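You operate a simulated robot arm through the tools that you are given. There is no shell and no other tool. Be economical: measure what you need, move in short steps, check, and stop when the job is done.

Carry out the task below with a simulated two-armed robot. There is one attempt and no reset: what you move stays moved.

JOB
Shut the three terminal levers in drawer 1, Earth first.
Fine: close and latch the drawer. The isolator stays locked off.

Only the result counts: the job must be done as asked and must still hold three seconds after the hand-in. Knocking over, shifting, dropping, spilling or breaking anything else fails it.

ROBOT AND FRAMES
Two 7-joint arms with two-finger grippers on one trunk, on a base that drives. Base frame: it is fixed to the floor where the robot stands at the start and does not move with it; the origin is under the middle of the robot, x ahead of it, y to its left, z up. Readings come in mm, degrees, newtons and seconds.
The left shoulder is at the start at [24, 215, 981], the right one opposite. With the tool pointing down near the work surface each hand reaches from about 100 to 700 mm from the robot's upright axis, wherever it stands, measured 20 degrees to its own side. Places, roughly: bay one drawer [800, 0, 400]; bay one latch [600, -200, 500]; earth terminal lever [900, -200, 500]; isolator [600, 800, 500]; live terminal lever [900, -100, 500]; lock bar [600, 700, 500]; neutral terminal lever [900, -200, 500]; zone four breaker [900, 200, 500]; zone one breaker [900, 300, 500]; zone three breaker [900, 200, 500]; zone two breaker [900, 300, 500]. Payload 2.2 kg a hand.
The TCP of each hand is the grasp point between the finger pads, 19 mm short of the fingertips. In the tool frame z runs along the fingers and y along their closing line. The gripper opens to 116 mm. The gripper's body begins 70 mm behind the TCP.
Orientation is told as [roll, pitch, yaw] about the base's x, y, z axes, in that order, counted from this pose: with the fingers straight down and closing along the base's y, the tool's x points along the base's -x, its y along +y and its z along -z.

CONTROLS
- The arms move only by the tool jog_arm. It takes "left_series", "right_series" or both (then of equal length, played together; a hand with none holds still); each is a list of rows, each an object of numbers (a shift or turn left out is 0, a gripper value left out holds the last): "hand": the gripper command, from -1 (shut) to 1 (fully open), values between in proportion; "tx", "ty", "tz": the shift along the base's x, y, z in mm; "wx", "wy", "wz": the turn, a rotation vector about the base's x, y, z in degrees. In form: [{"hand": .., "tx": .., "ty": .., "tz": .., "wx": .., "wy": .., "wz": ..}, ...]. A call has 1 to 10 rows; each row is the pose to reach, as a shift and turn from the pose commanded when the call began. Each row takes 0.2 s and may step no farther than 50 mm and 8.6 degrees from the row before; otherwise, or with a gripper value out of range, the whole call is refused. Where a pose cannot be reached the arm comes as near as it can. A force on the tool above 60 N (or 10 N above the force at the start of the call, whichever is more), or a blocked arm, ends the call early, and 0.2 s more pass. Each finger halts on what it meets, pressing with about 32 N; the grip force reading is that of the motor and also rises with nothing between the fingers. The clock runs only during rows and for 0.2 s after the last one: add rows that repeat a pose to give the fingers time. The reply holds the time, the measured pose of the TCP, the force on the tool along the base axes, the opening and the grip force, in the units named above and with some noise, with the torque about the TCP (base axes, N m) and any sound that the robot's microphone picked up, and new pictures: "views" is both (left out), scene, wrist or none (wrist: the cameras of the hands that moved).
- Cameras (640 x 400 px; columns grow to the right, rows downward): "scene" is now at [104.5, -6.4, 1110.3]; the picture's right is [-0.00, -1.00, -0.00], its down [-0.83, 0.00, -0.56] and it looks along [0.56, -0.00, -0.83] (base axes); focal length 255 px, centre (320, 200). "left" rides on the left gripper at [69, 15, -97] in its tool frame; the picture's right is [-0.21, 0.98, 0.00], its down [-0.76, -0.17, -0.63] and it looks along [-0.62, -0.14, 0.77] (tool axes); focal length 251 px, centre (320, 200). "right" rides on the right gripper at [69, -15, -96] in its tool frame; the picture's right is [0.21, 0.98, 0.00], its down [-0.76, 0.17, -0.63] and it looks along [-0.62, 0.14, 0.77] (tool axes); focal length 251 px, centre (320, 200). There is no depth. A picture from a camera that has moved, and an enlarged one, comes with that camera's place and axes in the base frame and with its lens. The place of the scene camera against the robot may be out by one fixed shift of up to 25 mm in any direction.
- move_column(by): slides the trunk up (or, below 0, down) by that many mm; the arms and the scene camera ride with it, the base frame stays. It gives what a move gives, with no picture.
- base_move(legs): drives the robot by 1 to 6 legs, each [ahead, left, turn to the left] in mm, mm and degrees, along the robot's own axes; the way and the turn of a leg run together, so that a leg with both is an arc; at most 1500 mm and 180 degrees a leg. The arms and the cameras ride along, it lands a little off, and it stops where it bumps. It gives what a move gives, and a new picture of the scene camera.
- pan_tilt(pan, tilt): turns the head with the scene camera to pan (to the left, within 80 degrees either way) and tilt (down, from -29 to 69), counted from straight ahead of the robot. It gives what a move gives, and a new picture of the scene camera.
- inspect(camera, box): a new picture of the part [left, top, right, bottom] of that camera's present view, enlarged. The clock stands still meanwhile.
- finish_job(): hands the job in; it is judged then, once.

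Go step by step. Nothing tells you exact positions but the pictures and the camera data: compare them with the known pose of the tool, close in by small moves and look again before you grip or let go. The budget is 120 turns and 260 pictures, counting those below and the enlarged ones. Unless the task says otherwise, let go and move clear before handing in, and close with one line.

The tools are called after "Request:" by a JSON object that holds its "api" and its "payload". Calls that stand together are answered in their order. jog_arm: Moves the arms, as the interface text tells. Its arguments: {"type":"object","properties":{"left_series":{"type":"array","items":{"type":"object","properties":{"hand":{"type":"number"},"tx":{"type":"number"},"ty":{"type":"number"},"tz":{"type":"number"},"wx":{"type":"number"},"wy":{"type":"number"},"wz":{"type":"number"}}}},"right_series":{"type":"array","items":{"type":"object","properties":{"hand":{"type":"number"},"tx":{"type":"number"},"ty":{"type":"number"},"tz":{"type":"number"},"wx":{"type":"number"},"wy":{"type":"number"},"wz":{"type":"number"}}}},"views":{"type":"string","enum":["both","scene","wrist","none"]}},"required":[]} The other tools are called the same way: move_column (by) slides the trunk up or down; base_move (legs) drives the base; pan_tilt (pan, tilt) turns the head that bears the scene camera; inspect (camera, box) takes an enlarged picture of a part of a camera's view; finish_job () hands the job in.

At the start:

```text
time: 0.0
left_eef_pos: [528.8, 140.3, 724.3]
left_tool_rot: [-0.1, 0.1, 0.0]
left_ft_force: [0.4, -0.3, 0.3]
left_ft_torque: [0.0, 0.03, 0.01]
left_gripper_width: 116.0
left_gripper_force: 0.0
right_eef_pos: [413.0, -229.1, 674.8]
right_tool_rot: [0.0, 0.1, -0.1]
right_ft_force: [-0.1, -0.2, -0.4]
right_ft_torque: [0.04, -0.01, -0.02]
right_gripper_width: 116.0
right_gripper_force: 0.0
trunk travel left (down, up): [-125.0, 365.0]
robot x, y, heading: [0.8, 0.7, 0.0]
head pan, tilt: [-0.2, 55.4]
```

scene: 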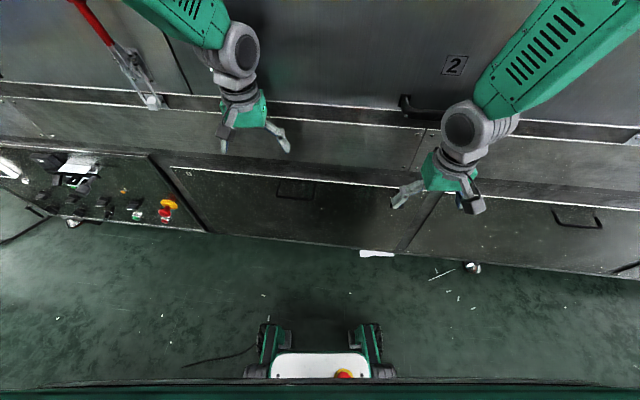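
right: 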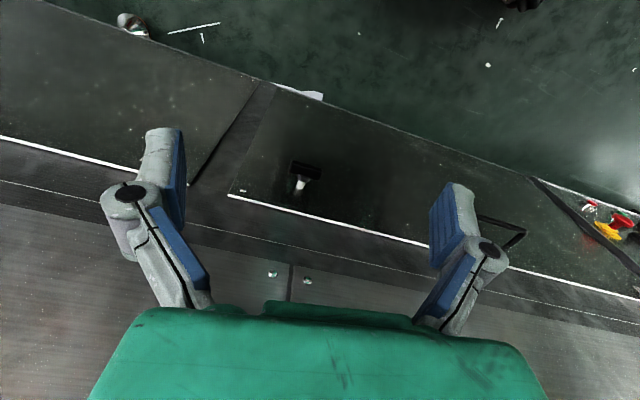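
left: 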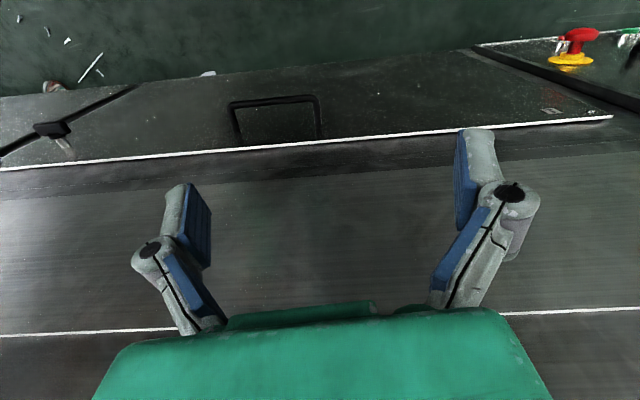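

I see a cabinet front with a drawer handle roughly ahead, a latch to its right, and the isolator panel on the left. I'll look closer before moving anything.

Request:
{"api": "inspect", "payload": {"camera": "scene", "box": [140, 130, 460, 270]}}

Request:
{"api": "inspect", "payload": {"camera": "scene", "box": [0, 120, 220, 260]}}

Request:
{"api": "inspect", "payload": {"camera": "right", "box": [160, 80, 560, 330]}}

Request:
{"api": "pan_tilt", "payload": {"pan": 0, "tilt": 20}}

```text
2.00 times, centred on (300, 200) of scene
camera zoom: at [104.5, -6.4, 1110.3], right [0.0, -1.0, 0.0], down [-0.83, 0.0, -0.56], along [0.56, 0.0, -0.83], focal length 510 px, centre (360, 200)
```

zoom: 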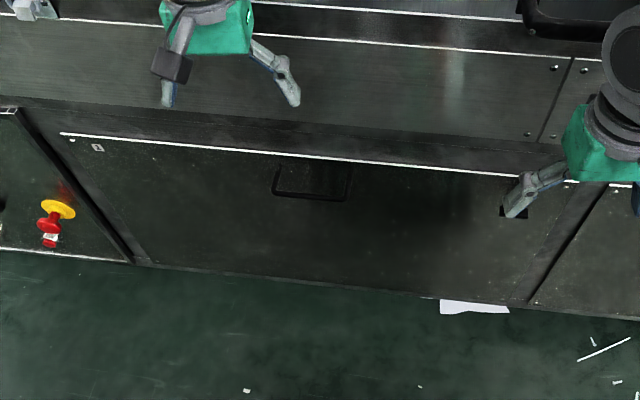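

```text
2.86 times, centred on (110, 190) of scene
camera zoom: at [104.5, -6.4, 1110.3], right [0.0, -1.0, 0.0], down [-0.83, 0.0, -0.56], along [0.56, 0.0, -0.83], focal length 728 px, centre (920, 229)
```

zoom: 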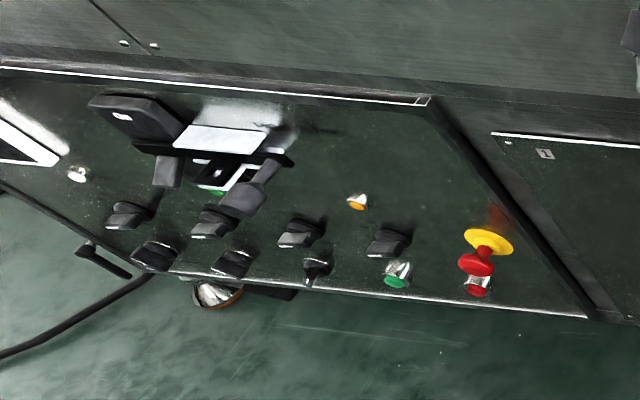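

```text
1.60 times, centred on (360, 205) of right
camera zoom: at [345.2, -244.4, 771.2], right [-0.21, 0.98, 0.0], down [0.76, 0.17, 0.63], along [0.62, 0.14, -0.78], focal length 402 px, centre (256, 192)
```

zoom: 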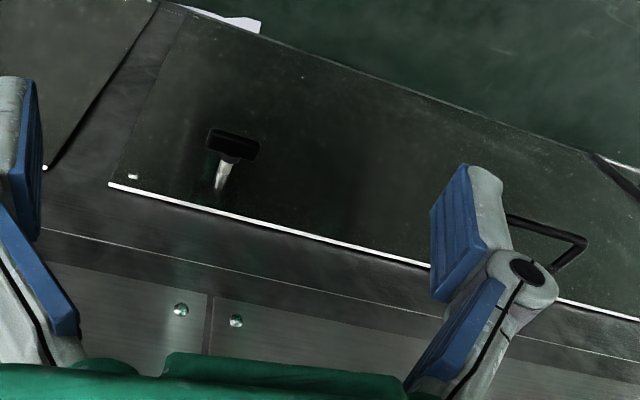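

```text
time: 1.0
left_eef_pos: [525.8, 138.6, 726.5]
left_tool_rot: [-0.1, -0.1, 0.0]
left_ft_force: [-0.1, 0.1, 0.1]
left_ft_torque: [-0.03, 0.01, 0.02]
left_gripper_width: 115.7
left_gripper_force: 0.1
right_eef_pos: [411.6, -228.6, 676.1]
right_tool_rot: [0.0, -0.2, 0.0]
right_ft_force: [-0.9, 1.3, 0.3]
right_ft_torque: [-0.01, -0.01, -0.02]
right_gripper_width: 116.0
right_gripper_force: 0.0
trunk travel left (down, up): [-125.0, 365.0]
robot x, y, heading: [-2.1, 0.6, -0.3]
head pan, tilt: [0.0, 20.0]
camera scene: at [126.0, -6.2, 1162.7], right [0.0, -1.0, 0.0], down [-0.35, 0.0, -0.94], along [0.94, 0.0, -0.35], focal length 255 px, centre (320, 200)
```

scene: 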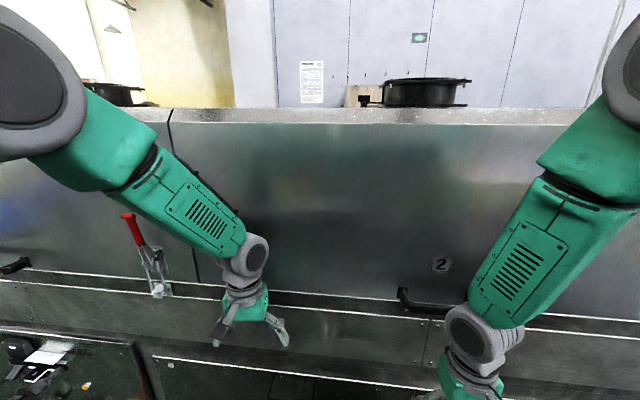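

The latch seems to be a T-handle near [510, -223, 505] and the drawer handle a U-bar. The cabinet looks yawed about 6°. I'll zoom in on the latch, handle and isolator.

Request:
{"api": "inspect", "payload": {"camera": "right", "box": [220, 120, 380, 220]}}

Request:
{"api": "inspect", "payload": {"camera": "left", "box": [0, 60, 340, 180]}}

Request:
{"api": "pan_tilt", "payload": {"pan": 0, "tilt": 60}}

```text
4.00 times, centred on (300, 170) of right
camera zoom: at [342.7, -244.4, 772.4], right [-0.21, 0.98, 0.0], down [0.76, 0.17, 0.63], along [0.62, 0.14, -0.77], focal length 1006 px, centre (400, 320)
```

zoom: 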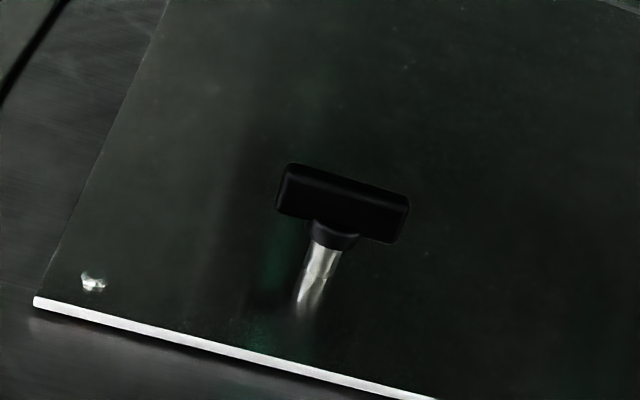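

```text
1.88 times, centred on (170, 120) of left
camera zoom: at [457.0, 154.2, 823.0], right [0.21, 0.98, 0.0], down [0.75, -0.17, 0.63], along [0.62, -0.14, -0.77], focal length 473 px, centre (602, 351)
```

zoom: 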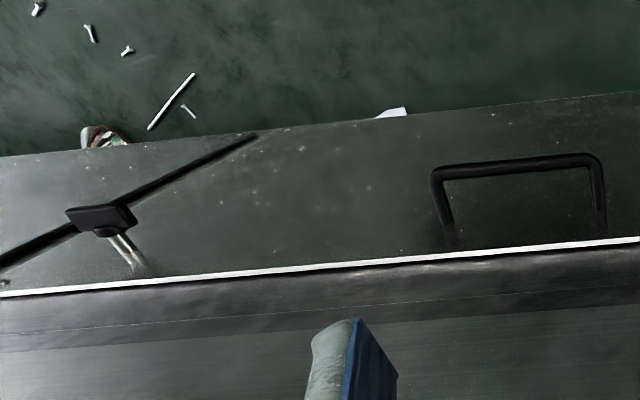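

```text
time: 2.1
left_eef_pos: [525.8, 140.6, 725.8]
left_tool_rot: [-0.1, -0.1, 0.0]
left_ft_force: [0.0, 1.7, 0.3]
left_ft_torque: [-0.04, -0.02, 0.02]
left_gripper_width: 116.1
left_gripper_force: 0.0
right_eef_pos: [412.9, -230.4, 675.3]
right_tool_rot: [0.0, -0.1, 0.0]
right_ft_force: [1.0, -0.4, -0.2]
right_ft_torque: [0.04, 0.0, 0.0]
right_gripper_width: 115.9
right_gripper_force: 0.1
trunk travel left (down, up): [-125.0, 365.0]
robot x, y, heading: [-0.3, 1.0, -0.4]
head pan, tilt: [0.0, 60.0]
camera scene: at [99.4, -6.2, 1104.8], right [0.0, -1.0, 0.0], down [-0.87, 0.0, -0.5], along [0.5, 0.0, -0.87], focal length 255 px, centre (320, 200)
```

scene: 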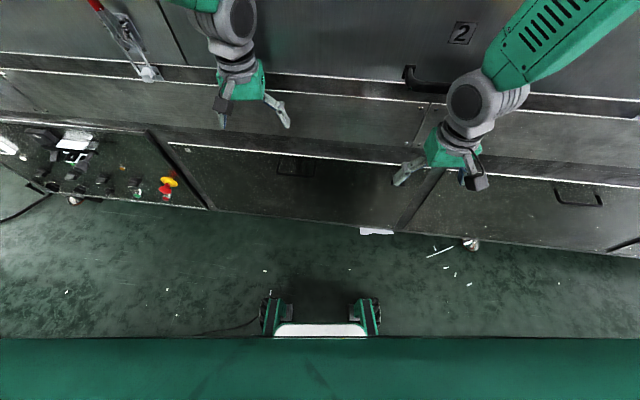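

The T-handle is about [517, -224, 504], on a ~47 mm shaft from a front face yawed about 6°, with the U handle near [553, 70, 481]. I'll turn the right hand to point forward, staying clear of the front.

Request:
{"api": "jog_arm", "payload": {"right_series": [{"hand": 1, "tx": -5, "tz": -15, "wy": -8.5}, {"tx": -10, "tz": -30, "wy": -17}, {"tx": -15, "tz": -45, "wy": -25.5}, {"tx": -20, "tz": -60, "wy": -34}, {"tx": -25, "tz": -75, "wy": -42.5}, {"tx": -30, "tz": -90, "wy": -51}, {"tx": -30, "tz": -105, "wy": -59.5}, {"tx": -30, "tz": -120, "wy": -68}, {"tx": -30, "tz": -135, "wy": -76.5}, {"tx": -30, "tz": -150, "wy": -85}]}}

```text
time: 4.3
left_eef_pos: [526.0, 139.0, 726.3]
left_tool_rot: [0.0, -0.1, 0.0]
left_ft_force: [0.1, 0.3, 0.9]
left_ft_torque: [0.02, 0.01, 0.0]
left_gripper_width: 115.9
left_gripper_force: 0.1
right_eef_pos: [387.9, -229.1, 524.7]
right_tool_rot: [-0.5, -85.1, 0.5]
right_ft_force: [0.2, -0.5, 0.1]
right_ft_torque: [0.01, 0.01, 0.04]
right_gripper_width: 115.9
right_gripper_force: 0.2
right hand out of reach, approached as far as the arm can: row 10
trunk travel left (down, up): [-125.0, 365.0]
robot x, y, heading: [-0.3, 0.7, 0.1]
head pan, tilt: [0.0, 60.0]
camera scene: at [99.0, -5.3, 1104.7], right [0.0, -1.0, 0.0], down [-0.87, 0.0, -0.5], along [0.5, 0.0, -0.87], focal length 255 px, centre (320, 200)
camera right: at [286.2, -244.8, 463.8], right [-0.02, 0.98, -0.21], down [-0.57, 0.17, 0.81], along [0.82, 0.14, 0.55], focal length 251 px, centre (320, 200)
```

scene: 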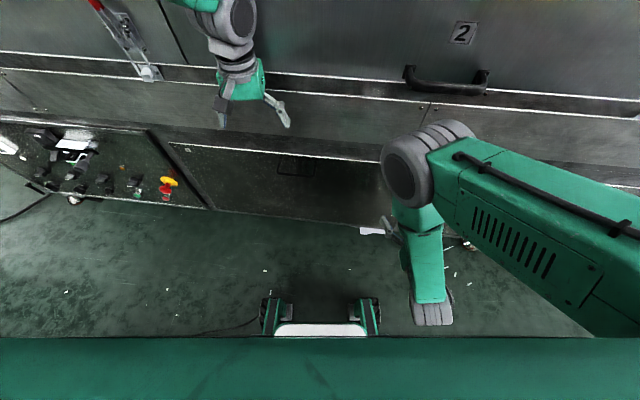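
right: 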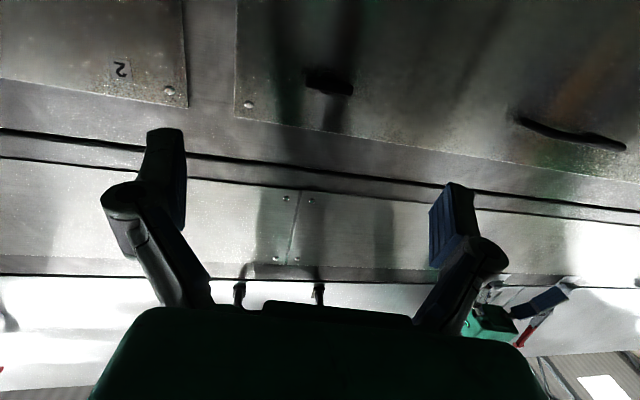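

Horizontal pointing works, but the arm is folded with the elbow forward. I'll back the base off and lower the trunk so the arm stretches out.

Request:
{"api": "base_move", "payload": {"legs": [[-200, 0, 0]]}}

Request:
{"api": "move_column", "payload": {"by": -60}}

Request:
{"api": "pan_tilt", "payload": {"pan": 0, "tilt": 50}}

```text
time: 5.9
left_eef_pos: [339.3, 156.4, 721.8]
left_tool_rot: [-1.0, 0.3, -2.6]
left_ft_force: [-1.9, 1.7, -2.3]
left_ft_torque: [-0.15, -0.09, 0.01]
left_gripper_width: 115.9
left_gripper_force: 0.0
right_eef_pos: [183.9, -207.7, 526.3]
right_tool_rot: [-7.3, -84.7, 4.8]
right_ft_force: [-0.8, 0.0, -0.5]
right_ft_torque: [-0.02, -0.06, -0.06]
right_gripper_width: 115.8
right_gripper_force: 0.0
trunk travel left (down, up): [-125.0, 365.0]
robot x, y, heading: [-197.7, 31.0, -2.8]
head pan, tilt: [0.0, 60.0]
camera scene: at [-88.6, 22.6, 1107.4], right [-0.05, -1.0, 0.0], down [-0.87, 0.04, -0.49], along [0.49, -0.03, -0.87], focal length 255 px, centre (320, 200)
```

scene: 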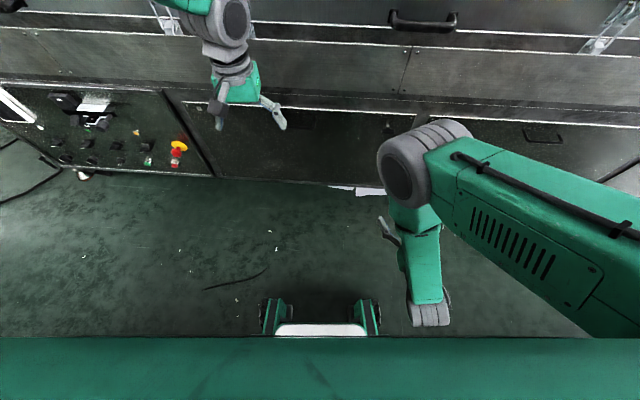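

```text
time: 6.9
left_eef_pos: [331.8, 158.2, 665.6]
left_tool_rot: [-0.9, -0.5, -2.6]
left_ft_force: [-0.4, -0.1, 0.6]
left_ft_torque: [-0.02, 0.02, 0.0]
left_gripper_width: 116.1
left_gripper_force: 0.1
right_eef_pos: [178.5, -205.5, 469.3]
right_tool_rot: [-8.6, -85.5, 6.0]
right_ft_force: [0.4, 0.8, -0.5]
right_ft_torque: [0.01, 0.0, -0.05]
right_gripper_width: 115.8
right_gripper_force: 0.1
trunk travel left (down, up): [-65.0, 425.0]
robot x, y, heading: [-193.7, 32.9, -2.9]
head pan, tilt: [0.0, 60.0]
```

```text
time: 7.6
left_eef_pos: [333.0, 155.1, 666.2]
left_tool_rot: [-0.8, -0.3, -2.7]
left_ft_force: [-0.7, 0.3, 0.0]
left_ft_torque: [0.01, -0.01, 0.0]
left_gripper_width: 116.1
left_gripper_force: 0.0
right_eef_pos: [177.8, -208.4, 468.1]
right_tool_rot: [-6.8, -85.3, 4.2]
right_ft_force: [0.2, -0.8, 0.4]
right_ft_torque: [0.04, 0.01, -0.01]
right_gripper_width: 115.7
right_gripper_force: 0.1
trunk travel left (down, up): [-65.0, 425.0]
robot x, y, heading: [-200.6, 31.0, -2.5]
head pan, tilt: [0.0, 50.0]
camera scene: at [-84.6, 24.1, 1058.4], right [-0.05, -1.0, 0.0], down [-0.77, 0.04, -0.64], along [0.64, -0.03, -0.77], focal length 255 px, centre (320, 200)
```

scene: 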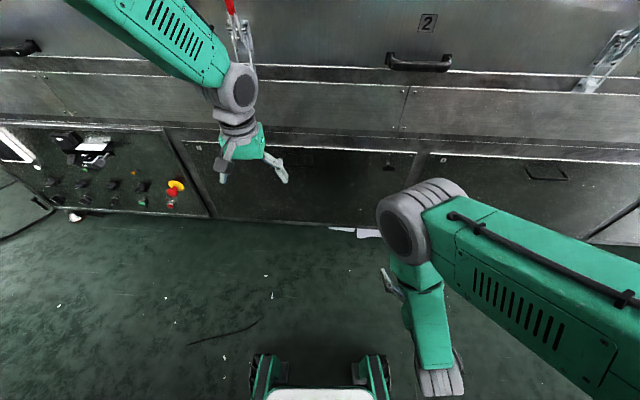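

The base landed at about [-200, 31] with heading -2.7°. I'll spin the right hand a quarter turn about its finger axis so it closes vertically, moving forward as it goes.

Request:
{"api": "jog_arm", "payload": {"right_series": [{"tx": 15, "tz": 4, "wx": 8.4, "wy": -0.4, "wz": -0.7}, {"tx": 30, "tz": 8, "wx": 16.9, "wy": -0.8, "wz": -1.5}, {"tx": 45, "tz": 12, "wx": 25.4, "wy": -1.2, "wz": -2.2}, {"tx": 60, "tz": 16, "wx": 33.8, "wy": -1.6, "wz": -3.0}, {"tx": 75, "tz": 20, "wx": 42.3, "wy": -2.0, "wz": -3.7}, {"tx": 90, "tz": 24, "wx": 50.7, "wy": -2.4, "wz": -4.4}, {"tx": 105, "tz": 28, "wx": 59.2, "wy": -2.8, "wz": -5.2}, {"tx": 120, "tz": 32, "wx": 67.6, "wy": -3.2, "wz": -5.9}, {"tx": 135, "tz": 36, "wx": 76.1, "wy": -3.6, "wz": -6.6}, {"tx": 150, "tz": 36, "wx": 84.5, "wy": -4.0, "wz": -7.4}]}}

```text
time: 9.8
left_eef_pos: [331.3, 153.6, 665.8]
left_tool_rot: [-0.7, -0.3, -2.7]
left_ft_force: [0.2, -0.4, -0.2]
left_ft_torque: [-0.02, -0.01, -0.02]
left_gripper_width: 116.0
left_gripper_force: 0.2
right_eef_pos: [326.7, -208.3, 503.4]
right_tool_rot: [85.2, -5.4, -92.8]
right_ft_force: [-0.6, -0.5, 0.8]
right_ft_torque: [0.0, -0.01, -0.01]
right_gripper_width: 115.8
right_gripper_force: 0.0
trunk travel left (down, up): [-65.0, 425.0]
robot x, y, heading: [-196.2, 29.6, -2.9]
head pan, tilt: [0.0, 50.0]
camera scene: at [-84.4, 21.9, 1058.5], right [-0.05, -1.0, 0.0], down [-0.77, 0.04, -0.64], along [0.64, -0.03, -0.77], focal length 255 px, centre (320, 200)
camera right: at [233.9, -136.0, 490.7], right [0.1, 0.3, 0.95], down [-0.65, -0.7, 0.29], along [0.75, -0.64, 0.13], focal length 251 px, centre (320, 200)
```

scene: 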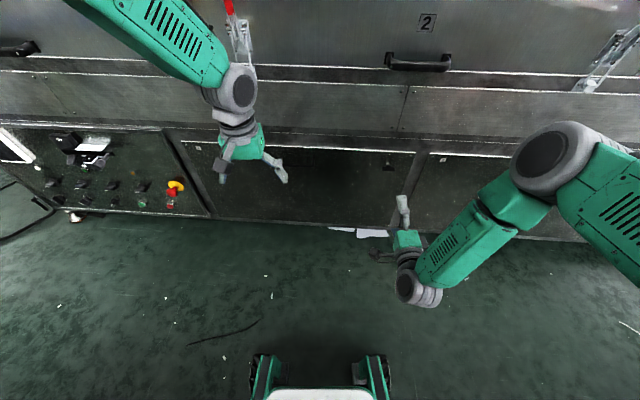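
right: 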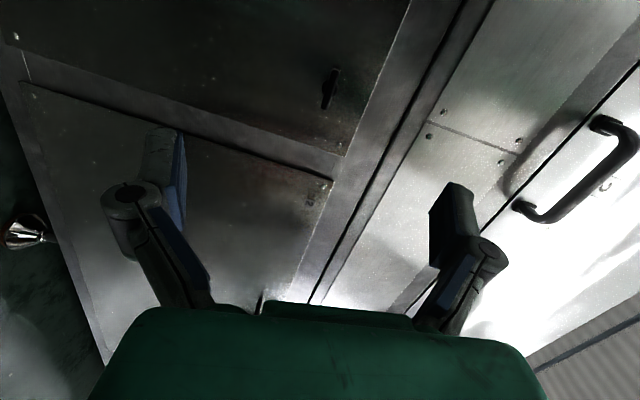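

The T ray agrees with my estimate, ~[517, -222, 502]. I'll square up the orientation and move to a pre-grasp 55 mm short.

Request:
{"api": "jog_arm", "payload": {"right_series": [{"tx": 45, "ty": -3, "wx": 1.5, "wy": -1.6, "wz": -1}, {"tx": 90, "ty": -6, "wx": 3, "wy": -3.2, "wz": -2}, {"tx": 134, "ty": -9, "wx": 4.5, "wy": -4.7, "wz": -3.1}, {"tx": 134, "ty": -9, "wx": 4.5, "wy": -4.7, "wz": -3.1}]}}

```text
time: 10.8
left_eef_pos: [331.0, 152.5, 666.2]
left_tool_rot: [-0.6, -0.4, -2.7]
left_ft_force: [0.1, -0.6, -0.2]
left_ft_torque: [0.0, -0.03, 0.0]
left_gripper_width: 115.8
left_gripper_force: 0.0
right_eef_pos: [462.7, -219.8, 502.1]
right_tool_rot: [89.5, -0.8, -96.1]
right_ft_force: [-0.1, 0.6, -0.3]
right_ft_torque: [-0.04, 0.03, 0.02]
right_gripper_width: 116.0
right_gripper_force: 0.0
trunk travel left (down, up): [-65.0, 425.0]
robot x, y, heading: [-198.5, 29.8, -2.8]
head pan, tilt: [0.0, 50.0]
camera scene: at [-84.1, 22.1, 1058.4], right [-0.05, -1.0, 0.0], down [-0.77, 0.04, -0.64], along [0.64, -0.03, -0.77], focal length 255 px, centre (320, 200)
camera right: at [373.8, -140.6, 486.6], right [0.03, 0.23, 0.97], down [-0.71, -0.68, 0.18], along [0.71, -0.69, 0.14], focal length 251 px, centre (320, 200)
```

scene: 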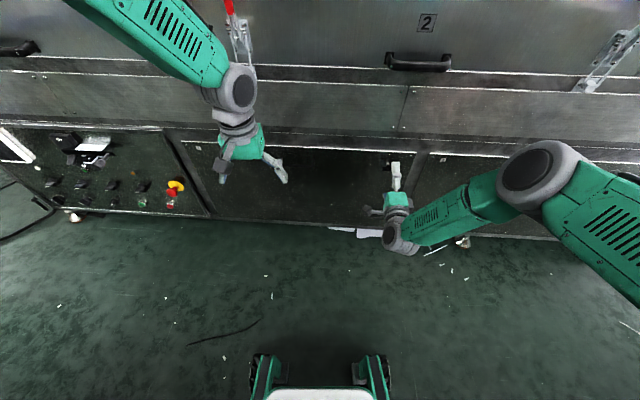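
right: 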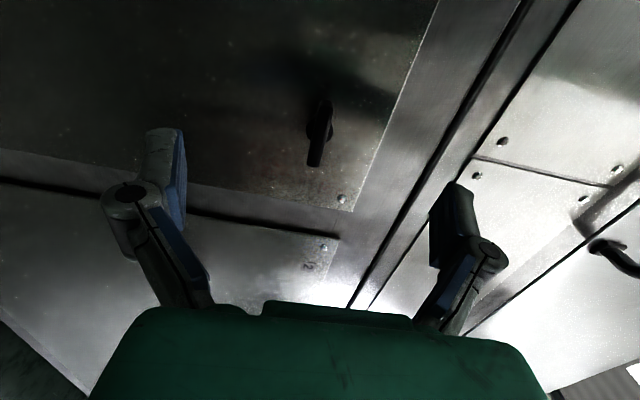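

Request:
{"api": "inspect", "payload": {"camera": "right", "box": [260, 70, 400, 220]}}

```text
2.67 times, centred on (330, 145) of right
camera zoom: at [373.8, -140.6, 486.6], right [0.03, 0.23, 0.97], down [-0.71, -0.68, 0.18], along [0.71, -0.69, 0.14], focal length 670 px, centre (293, 347)
```

zoom: 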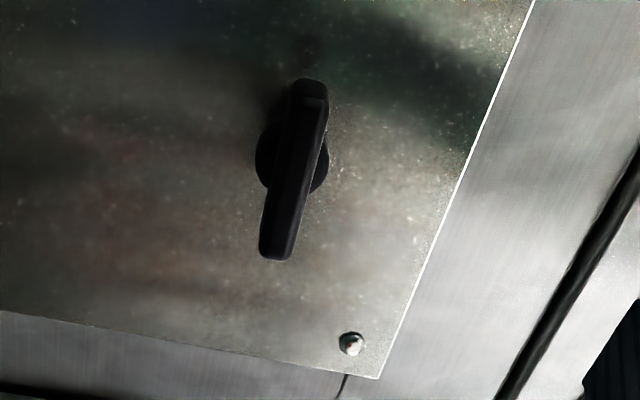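

The bar is horizontal, y from about -246 to -202, at z≈501. I'll narrow the gripper, advance and close on it.

Request:
{"api": "jog_arm", "payload": {"right_series": [{"hand": -0.2}, {"hand": -0.2}, {"hand": -0.2, "tx": 25, "ty": -2}, {"hand": -0.2, "tx": 52, "ty": -4}, {"hand": -0.2, "tx": 52, "ty": -4}, {"hand": -1, "tx": 52, "ty": -4}, {"hand": -1, "tx": 52, "ty": -4}, {"hand": -1, "tx": 52, "ty": -4}]}}

Request:
{"api": "inspect", "payload": {"camera": "right", "box": [160, 70, 480, 270]}}

```text
time: 12.6
left_eef_pos: [333.3, 153.5, 666.0]
left_tool_rot: [-0.7, -0.2, -2.7]
left_ft_force: [-0.4, 0.6, 0.0]
left_ft_torque: [-0.02, -0.05, -0.04]
left_gripper_width: 115.9
left_gripper_force: 0.0
right_eef_pos: [513.4, -223.7, 500.3]
right_tool_rot: [89.4, -0.7, -96.0]
right_ft_force: [2.7, -1.0, -10.0]
right_ft_torque: [-0.01, 0.13, -0.12]
right_gripper_width: 7.8
right_gripper_force: 35.7
trunk travel left (down, up): [-65.0, 425.0]
robot x, y, heading: [-196.2, 30.6, -2.8]
head pan, tilt: [0.0, 50.0]
camera scene: at [-82.2, 21.2, 1058.0], right [-0.05, -1.0, 0.0], down [-0.77, 0.04, -0.64], along [0.64, -0.03, -0.77], focal length 255 px, centre (320, 200)
camera right: at [424.4, -145.1, 486.1], right [0.04, 0.23, 0.97], down [-0.71, -0.68, 0.18], along [0.71, -0.69, 0.13], focal length 251 px, centre (320, 200)
```

scene: 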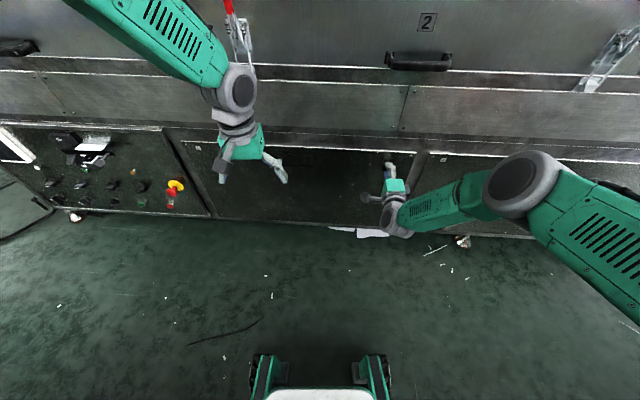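
right: 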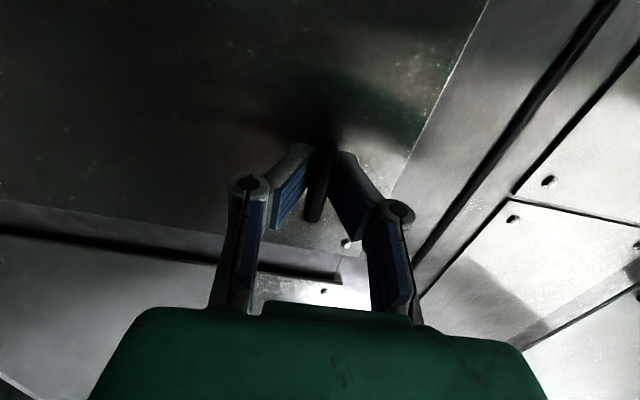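

```text
2.00 times, centred on (320, 170) of right
camera zoom: at [424.4, -145.1, 486.1], right [0.04, 0.23, 0.97], down [-0.71, -0.68, 0.18], along [0.71, -0.69, 0.13], focal length 503 px, centre (320, 260)
```

zoom: 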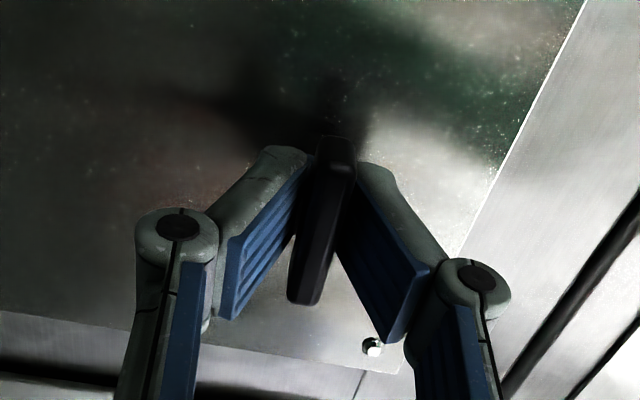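

The bar is gripped. I'll try a small counter-clockwise twist (viewed from the robot) and watch the torque.

Request:
{"api": "jog_arm", "payload": {"right_series": [{"wx": -4, "wy": 0.4}, {"wx": -8, "wy": 0.85}, {"wx": -16, "wy": 1.7}, {"wx": -16, "wy": 1.7}], "views": "wrist"}}

```text
time: 13.6
left_eef_pos: [332.5, 153.6, 664.4]
left_tool_rot: [-0.6, -0.2, -2.7]
left_ft_force: [0.3, -0.5, -0.4]
left_ft_torque: [-0.01, -0.02, 0.01]
left_gripper_width: 116.1
left_gripper_force: 0.0
right_eef_pos: [513.3, -224.4, 499.2]
right_tool_rot: [89.2, -17.0, -96.0]
right_ft_force: [4.7, -5.0, -22.5]
right_ft_torque: [0.05, 0.27, -0.02]
right_gripper_width: 7.7
right_gripper_force: 35.3
trunk travel left (down, up): [-65.0, 425.0]
robot x, y, heading: [-191.0, 31.1, -2.7]
head pan, tilt: [0.0, 50.0]
camera right: at [424.0, -152.0, 467.5], right [0.07, 0.49, 0.87], down [-0.7, -0.6, 0.39], along [0.71, -0.63, 0.3], focal length 251 px, centre (320, 200)
```

right: 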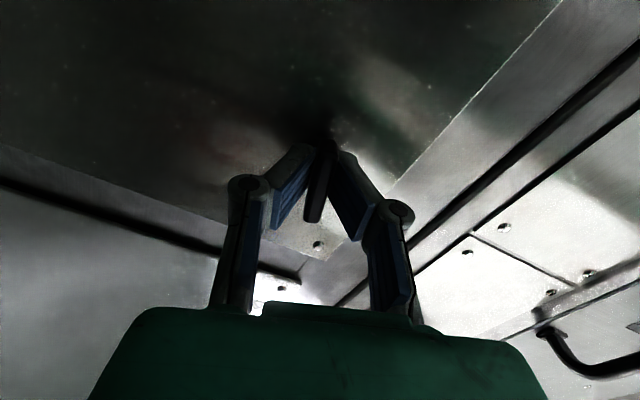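

It turns freely with the hand, with a side load suggesting the axis is slightly lower. I'll continue to a quarter turn with a small downward correction.

Request:
{"api": "jog_arm", "payload": {"right_series": [{"tz": -3, "wx": -8, "wy": 0.85}, {"tz": -3, "wx": -16, "wy": 1.7}, {"tz": -3, "wx": -24, "wy": 2.5}, {"tz": -3, "wx": -32, "wy": 3.4}, {"tz": -3, "wx": -40, "wy": 4.3}], "views": "wrist"}}

```text
time: 14.8
left_eef_pos: [332.6, 152.8, 665.4]
left_tool_rot: [-0.7, -0.3, -2.7]
left_ft_force: [-1.1, 0.0, -0.6]
left_ft_torque: [0.01, -0.02, 0.02]
left_gripper_width: 115.9
left_gripper_force: 0.1
right_eef_pos: [515.9, -225.5, 499.0]
right_tool_rot: [89.2, -57.3, -95.9]
right_ft_force: [0.7, -15.1, -11.8]
right_ft_torque: [0.06, 0.12, -0.15]
right_gripper_width: 6.6
right_gripper_force: 34.7
trunk travel left (down, up): [-65.0, 425.0]
robot x, y, heading: [-195.8, 31.0, -3.0]
head pan, tilt: [0.0, 50.0]
camera right: at [421.9, -188.6, 434.9], right [0.11, 0.93, 0.35], down [-0.65, -0.2, 0.73], along [0.75, -0.31, 0.59], focal length 251 px, centre (320, 200)
```

right: 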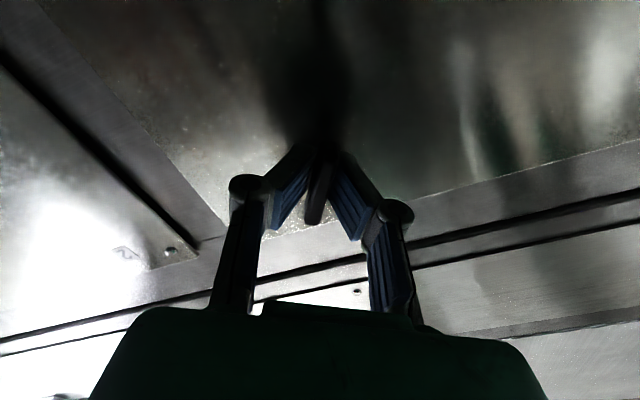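

Request:
{"api": "jog_arm", "payload": {"right_series": [{"ty": -2, "tz": -2, "wx": -8, "wy": 0.85}, {"ty": -3, "tz": -2, "wx": -16, "wy": 1.7}, {"ty": -3, "tz": -2, "wx": -24, "wy": 2.5}, {"ty": -3, "tz": -2, "wx": -32, "wy": 3.4}, {"ty": -3, "tz": -2, "wx": -32, "wy": 3.4}], "views": "wrist"}}

Request:
{"api": "inspect", "payload": {"camera": "right", "box": [220, 80, 420, 260]}}

```text
time: 16.0
left_eef_pos: [332.0, 153.5, 664.8]
left_tool_rot: [-0.8, -0.2, -2.7]
left_ft_force: [-0.9, -0.3, -0.8]
left_ft_torque: [-0.01, 0.03, 0.01]
left_gripper_width: 115.9
left_gripper_force: 0.1
right_eef_pos: [515.6, -224.3, 500.2]
right_tool_rot: [82.5, -89.4, -89.0]
right_ft_force: [10.2, -4.8, -2.4]
right_ft_torque: [0.01, 0.09, -0.04]
right_gripper_width: 5.9
right_gripper_force: 33.5
trunk travel left (down, up): [-65.0, 425.0]
robot x, y, heading: [-198.2, 32.4, -2.7]
head pan, tilt: [0.0, 50.0]
camera right: at [418.0, -227.8, 431.3], right [0.11, 0.97, -0.2], down [-0.61, 0.23, 0.76], along [0.79, 0.04, 0.62], focal length 251 px, centre (320, 200)
```

right: 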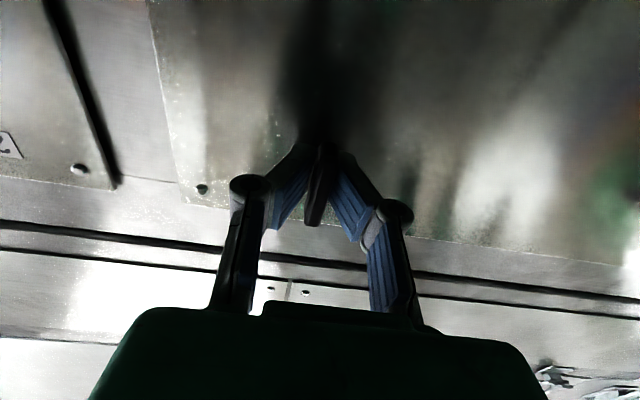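

```text
2.22 times, centred on (320, 170) of right
camera zoom: at [418.0, -227.8, 431.3], right [0.11, 0.97, -0.2], down [-0.61, 0.23, 0.76], along [0.79, 0.04, 0.62], focal length 559 px, centre (320, 267)
```

zoom: 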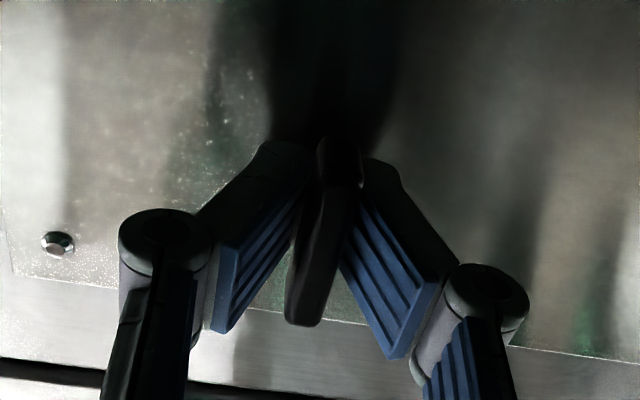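

The latch bar is now vertical. I'll try a gentle pull with the same grip to see whether the drawer is free.

Request:
{"api": "jog_arm", "payload": {"right_series": [{"tx": -8, "ty": 1}, {"tx": -16, "ty": 2}, {"tx": -24, "ty": 3}, {"tx": -24, "ty": 3}], "views": "both"}}

```text
time: 17.0
left_eef_pos: [332.1, 152.4, 665.1]
left_tool_rot: [-0.8, -0.3, -2.7]
left_ft_force: [0.0, 0.2, 0.0]
left_ft_torque: [0.01, -0.02, -0.02]
left_gripper_width: 116.2
left_gripper_force: 0.1
right_eef_pos: [490.9, -221.7, 500.9]
right_tool_rot: [72.8, -89.3, -79.6]
right_ft_force: [1.1, -2.6, -0.1]
right_ft_torque: [-0.04, 0.03, 0.02]
right_gripper_width: 5.9
right_gripper_force: 32.8
trunk travel left (down, up): [-65.0, 425.0]
robot x, y, heading: [-192.5, 30.0, -2.9]
head pan, tilt: [0.0, 50.0]
camera scene: at [-83.9, 22.1, 1058.3], right [-0.05, -1.0, 0.0], down [-0.77, 0.04, -0.64], along [0.64, -0.03, -0.77], focal length 255 px, centre (320, 200)
camera right: at [392.5, -224.4, 431.4], right [0.11, 0.97, -0.2], down [-0.61, 0.23, 0.76], along [0.79, 0.04, 0.62], focal length 251 px, centre (320, 200)
```

scene: 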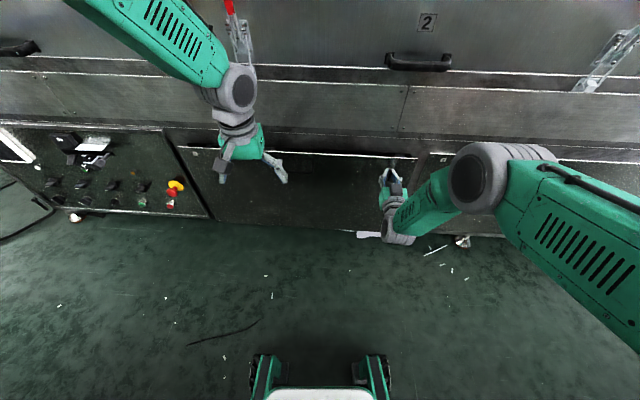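
right: 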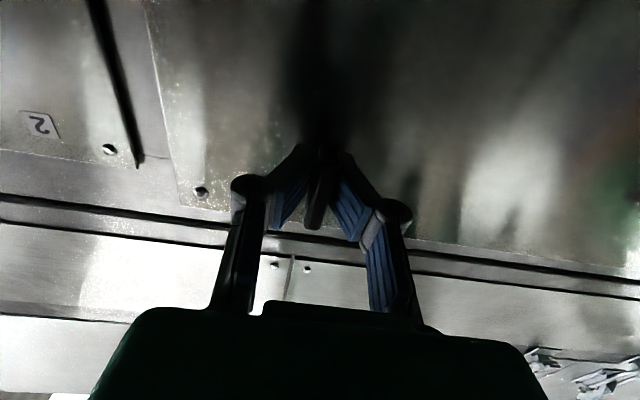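

The drawer is sliding out with hardly any load. I'll pull it further along its slide.

Request:
{"api": "jog_arm", "payload": {"right_series": [{"tx": -25, "ty": 2.6}, {"tx": -50, "ty": 5.3}, {"tx": -75, "ty": 8}, {"tx": -100, "ty": 10.6}, {"tx": -125, "ty": 13.2}, {"tx": -150, "ty": 16}, {"tx": -175, "ty": 18.5}, {"tx": -175, "ty": 18.5}], "views": "scene"}}

```text
time: 18.8
left_eef_pos: [332.3, 155.5, 666.3]
left_tool_rot: [-0.8, -0.3, -2.6]
left_ft_force: [0.1, 0.9, -0.1]
left_ft_torque: [-0.03, 0.06, -0.01]
left_gripper_width: 116.1
left_gripper_force: 0.0
right_eef_pos: [315.7, -201.1, 496.4]
right_tool_rot: [64.8, -89.2, -71.4]
right_ft_force: [0.4, 24.4, 3.9]
right_ft_torque: [0.07, 0.39, -0.16]
right_gripper_width: 5.9
right_gripper_force: 29.3
trunk travel left (down, up): [-65.0, 425.0]
robot x, y, heading: [-196.9, 31.4, -3.0]
head pan, tilt: [0.0, 50.0]
camera scene: at [-84.3, 29.3, 1058.5], right [-0.05, -1.0, 0.01], down [-0.77, 0.03, -0.64], along [0.64, -0.04, -0.77], focal length 255 px, centre (320, 200)
```

scene: 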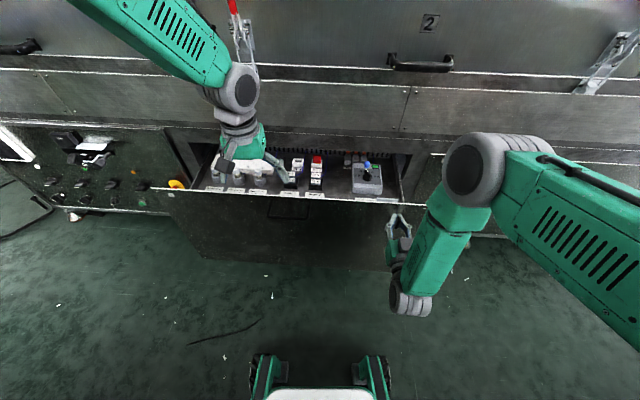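

The drawer is about 200 mm out, showing breakers and terminal levers. I'll zoom in.

Request:
{"api": "inspect", "payload": {"camera": "scene", "box": [190, 140, 420, 220]}}

Request:
{"api": "inspect", "payload": {"camera": "left", "box": [0, 0, 640, 400]}}

```text
2.78 times, centred on (305, 180) of scene
camera zoom: at [-84.3, 29.3, 1058.5], right [-0.05, -1.0, 0.01], down [-0.77, 0.03, -0.64], along [0.64, -0.04, -0.77], focal length 709 px, centre (362, 256)
```

zoom: 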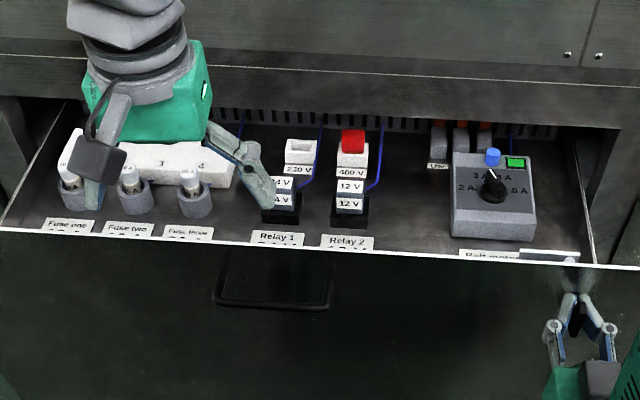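

```text
1.00 times, centred on (320, 200) of left (not enlarged: the box is as wide or as high as the picture)
camera zoom: at [263.9, 175.7, 761.8], right [0.26, 0.97, -0.01], down [0.75, -0.19, 0.64], along [0.61, -0.18, -0.77], focal length 251 px, centre (320, 200)
```

zoom: 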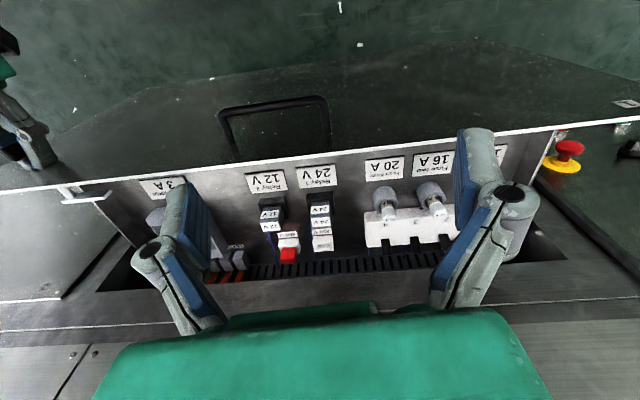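

The three terminal levers (grey/orange) are at the rear right, so the drawer has to come out further. I'll pull more with a small +y correction and back the left hand away.

Request:
{"api": "jog_arm", "payload": {"right_series": [{"tx": 0, "ty": 2}, {"tx": -25, "ty": 5.5}, {"tx": -50, "ty": 8.5}, {"tx": -75, "ty": 11.5}, {"tx": -100, "ty": 14.5}, {"tx": -125, "ty": 17.5}, {"tx": -140, "ty": 19}, {"tx": -140, "ty": 19}], "left_series": [{"tx": -20, "tz": 20}, {"tx": -40, "tz": 40}, {"tx": -60, "tz": 60}, {"tx": -80, "tz": 80, "ty": 20}, {"tx": -100, "tz": 100, "ty": 40}, {"tx": -120, "tz": 110, "ty": 60}, {"tx": -140, "tz": 110, "ty": 80}, {"tx": -140, "tz": 110, "ty": 100}], "views": "scene"}}

```text
time: 20.6
left_eef_pos: [192.6, 259.8, 772.8]
left_tool_rot: [-0.9, -0.4, -2.7]
left_ft_force: [0.0, -0.1, -0.6]
left_ft_torque: [0.01, -0.02, 0.0]
left_gripper_width: 115.8
left_gripper_force: 0.1
right_eef_pos: [214.3, -187.3, 492.1]
right_tool_rot: [119.3, -89.5, -126.2]
right_ft_force: [5.2, 13.2, 33.3]
right_ft_torque: [-0.15, 0.05, -0.07]
right_gripper_width: 6.0
right_gripper_force: 30.1
right hand out of reach, approached as far as the arm can: row 5, 6, 7, 8
trunk travel left (down, up): [-65.0, 425.0]
robot x, y, heading: [-193.2, 31.9, -2.9]
head pan, tilt: [0.0, 50.0]
camera scene: at [-87.9, 32.6, 1059.2], right [-0.05, -1.0, 0.01], down [-0.77, 0.03, -0.64], along [0.64, -0.04, -0.77], focal length 255 px, centre (320, 200)
```

scene: 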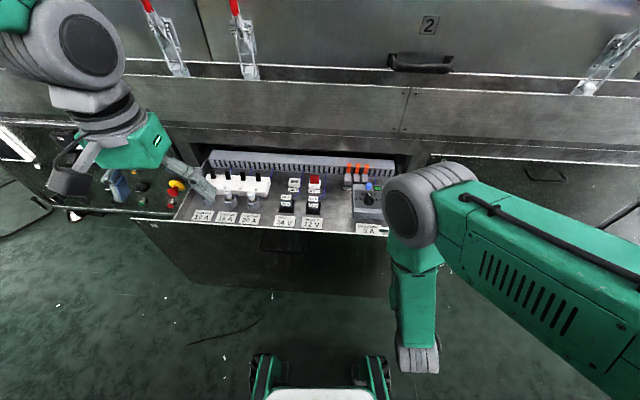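

The drawer is about 300 mm out and all contents show, with three orange levers standing up at the rear right. The arm is at its fold limit, so I'll release the T and back the base off.

Request:
{"api": "jog_arm", "payload": {"right_series": [{"hand": 0.2}, {"hand": 0.2}, {"hand": 0.2}], "views": "wrist"}}

Request:
{"api": "base_move", "payload": {"legs": [[-200, 0, 0]]}}

```text
time: 21.4
left_eef_pos: [192.1, 256.8, 772.8]
left_tool_rot: [-0.8, -0.3, -2.8]
left_ft_force: [-0.2, 0.1, 0.5]
left_ft_torque: [0.01, -0.01, -0.01]
left_gripper_width: 115.9
left_gripper_force: 0.1
right_eef_pos: [212.1, -188.2, 489.5]
right_tool_rot: [60.3, -89.3, -67.0]
right_ft_force: [-0.7, 0.6, 0.5]
right_ft_torque: [0.02, -0.01, -0.02]
right_gripper_width: 69.7
right_gripper_force: 0.0
trunk travel left (down, up): [-65.0, 425.0]
robot x, y, heading: [-193.0, 30.3, -2.8]
head pan, tilt: [0.0, 50.0]
camera right: at [114.6, -191.5, 421.4], right [0.11, 0.97, -0.2], down [-0.6, 0.23, 0.76], along [0.79, 0.04, 0.61], focal length 251 px, centre (320, 200)
```

right: 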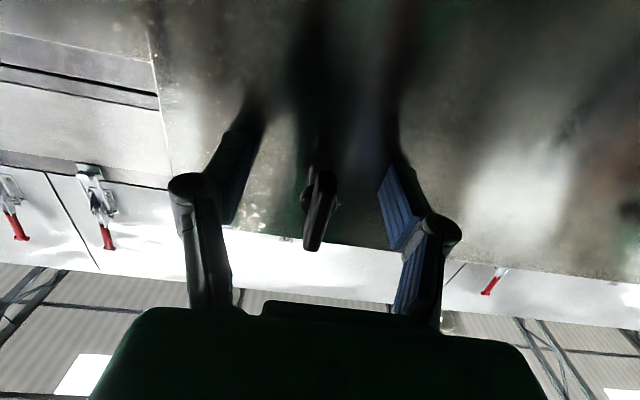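

```text
time: 22.6
left_eef_pos: [102.8, 252.2, 776.6]
left_tool_rot: [-0.1, -0.4, -3.4]
left_ft_force: [-0.3, -0.3, -0.1]
left_ft_torque: [-0.02, 0.04, 0.02]
left_gripper_width: 116.0
left_gripper_force: 0.1
right_eef_pos: [116.5, -189.1, 485.6]
right_tool_rot: [76.7, -88.4, -84.1]
right_ft_force: [0.8, 0.1, -0.1]
right_ft_torque: [0.0, 0.02, -0.04]
right_gripper_width: 69.7
right_gripper_force: 0.2
trunk travel left (down, up): [-65.0, 425.0]
robot x, y, heading: [-283.9, 43.5, -3.8]
head pan, tilt: [0.0, 50.0]
stopped in leg 1: the robot was blocked; the commanded pose is now the measured one
camera scene: at [-173.7, 34.6, 1057.1], right [-0.06, -1.0, 0.01], down [-0.77, 0.05, -0.64], along [0.64, -0.05, -0.77], focal length 255 px, centre (320, 200)
```

scene: 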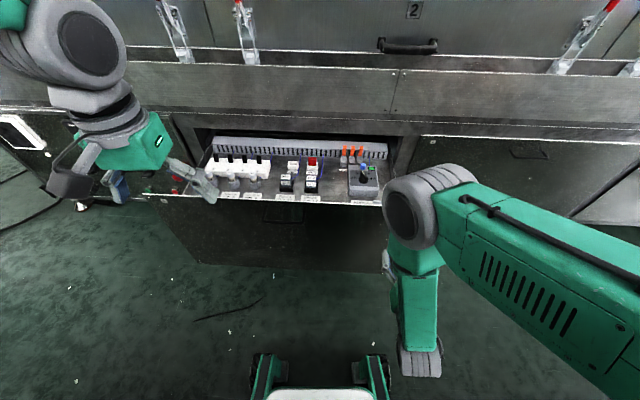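

The base was blocked about 90 mm back, so something is behind the robot. I'll look to both sides.

Request:
{"api": "pan_tilt", "payload": {"pan": 80, "tilt": 45}}

Request:
{"api": "pan_tilt", "payload": {"pan": -80, "tilt": 45}}

Request:
{"api": "pan_tilt", "payload": {"pan": -5, "tilt": 42}}

```text
time: 24.1
left_eef_pos: [101.0, 251.5, 777.2]
left_tool_rot: [-0.1, -0.7, -3.4]
left_ft_force: [0.0, -0.9, 0.2]
left_ft_torque: [-0.04, -0.04, 0.0]
left_gripper_width: 116.2
left_gripper_force: 0.0
right_eef_pos: [116.3, -189.2, 487.0]
right_tool_rot: [81.2, -88.5, -88.5]
right_ft_force: [0.2, 0.5, 0.1]
right_ft_torque: [-0.02, 0.02, 0.0]
right_gripper_width: 69.5
right_gripper_force: 0.0
trunk travel left (down, up): [-65.0, 425.0]
robot x, y, heading: [-283.5, 42.5, -3.6]
head pan, tilt: [80.0, 45.0]
camera scene: at [-232.8, 112.6, 1064.4], right [0.97, -0.24, 0.0], down [-0.17, -0.69, -0.71], along [0.17, 0.69, -0.71], focal length 255 px, centre (320, 200)
```

scene: 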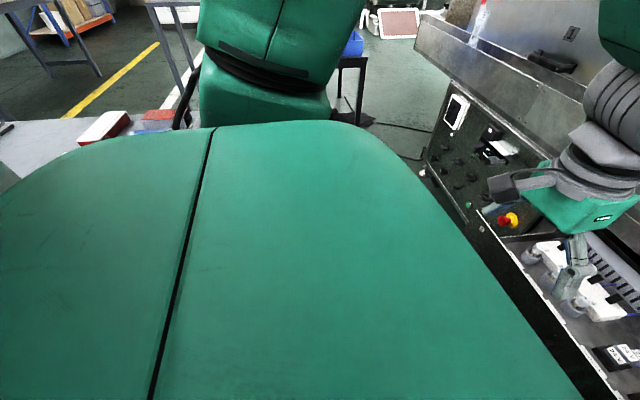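

```text
time: 26.6
left_eef_pos: [101.3, 251.1, 777.2]
left_tool_rot: [0.0, -0.6, -3.3]
left_ft_force: [-0.2, 0.2, 0.5]
left_ft_torque: [-0.02, 0.01, 0.0]
left_gripper_width: 116.1
left_gripper_force: 0.1
right_eef_pos: [115.0, -188.9, 486.4]
right_tool_rot: [81.2, -88.4, -88.7]
right_ft_force: [-0.2, -0.1, 0.0]
right_ft_torque: [0.01, 0.02, -0.01]
right_gripper_width: 69.5
right_gripper_force: 0.0
trunk travel left (down, up): [-65.0, 425.0]
robot x, y, heading: [-285.2, 43.5, -3.9]
head pan, tilt: [-80.0, 45.0]
camera scene: at [-243.3, -47.4, 1064.6], right [-0.99, -0.11, 0.0], down [-0.08, 0.7, -0.71], along [0.07, -0.7, -0.71], focal length 255 px, centre (320, 200)
```

scene: 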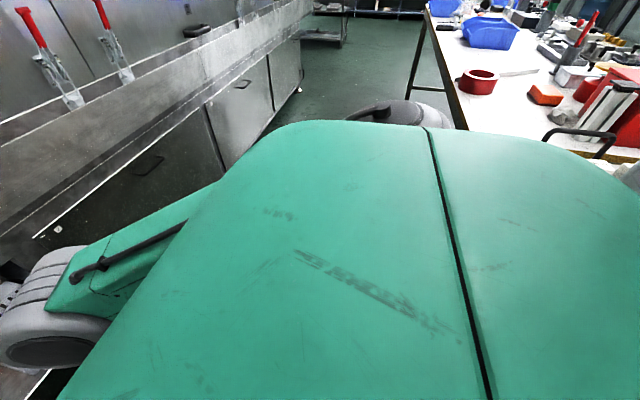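

```text
time: 28.1
left_eef_pos: [102.6, 250.4, 778.1]
left_tool_rot: [-0.1, -0.7, -3.4]
left_ft_force: [-0.5, 0.1, 0.0]
left_ft_torque: [0.0, 0.0, 0.01]
left_gripper_width: 116.2
left_gripper_force: 0.1
right_eef_pos: [116.0, -189.0, 486.7]
right_tool_rot: [81.1, -88.4, -88.5]
right_ft_force: [0.2, 0.1, 0.0]
right_ft_torque: [-0.03, -0.02, 0.03]
right_gripper_width: 69.6
right_gripper_force: 0.1
trunk travel left (down, up): [-65.0, 425.0]
robot x, y, heading: [-283.6, 43.7, -3.6]
head pan, tilt: [-5.0, 42.0]
camera scene: at [-169.5, 20.7, 1068.6], right [-0.15, -0.99, 0.0], down [-0.66, 0.1, -0.74], along [0.73, -0.11, -0.67], focal length 255 px, centre (320, 200)
```

scene: 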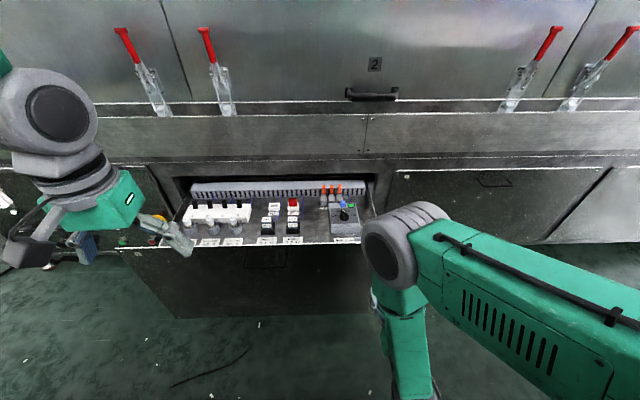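

There's a bench behind the robot. The levers look to be about x≈495, close to the overhang, so I want the drawer out further; I'll check the T in the wrist camera for a regrasp.

Request:
{"api": "inspect", "payload": {"camera": "right", "box": [160, 60, 480, 260]}}

Request:
{"api": "inspect", "payload": {"camera": "scene", "box": [250, 160, 390, 260]}}

```text
2.00 times, centred on (320, 160) of right
camera zoom: at [18.1, -189.4, 418.6], right [0.13, 0.97, -0.19], down [-0.61, 0.22, 0.76], along [0.79, 0.02, 0.62], focal length 503 px, centre (320, 280)
```

zoom: 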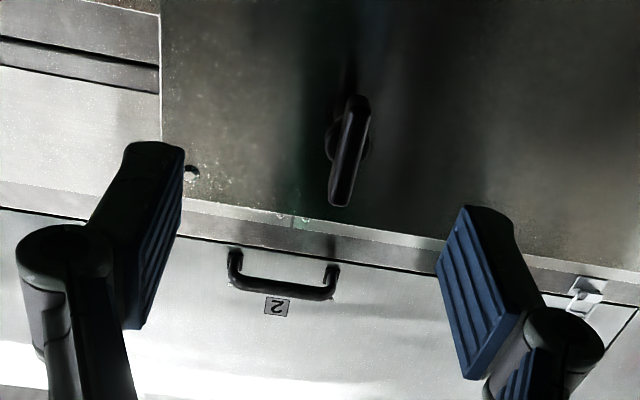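

```text
4.00 times, centred on (320, 210) of scene
camera zoom: at [-169.5, 20.7, 1068.6], right [-0.15, -0.99, 0.0], down [-0.66, 0.1, -0.74], along [0.73, -0.11, -0.67], focal length 1020 px, centre (320, 160)
```

zoom: 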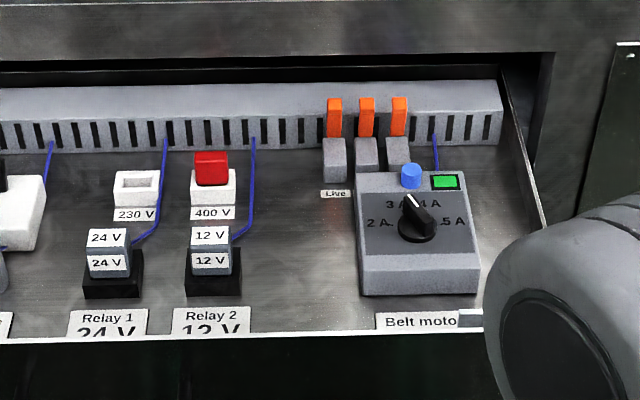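

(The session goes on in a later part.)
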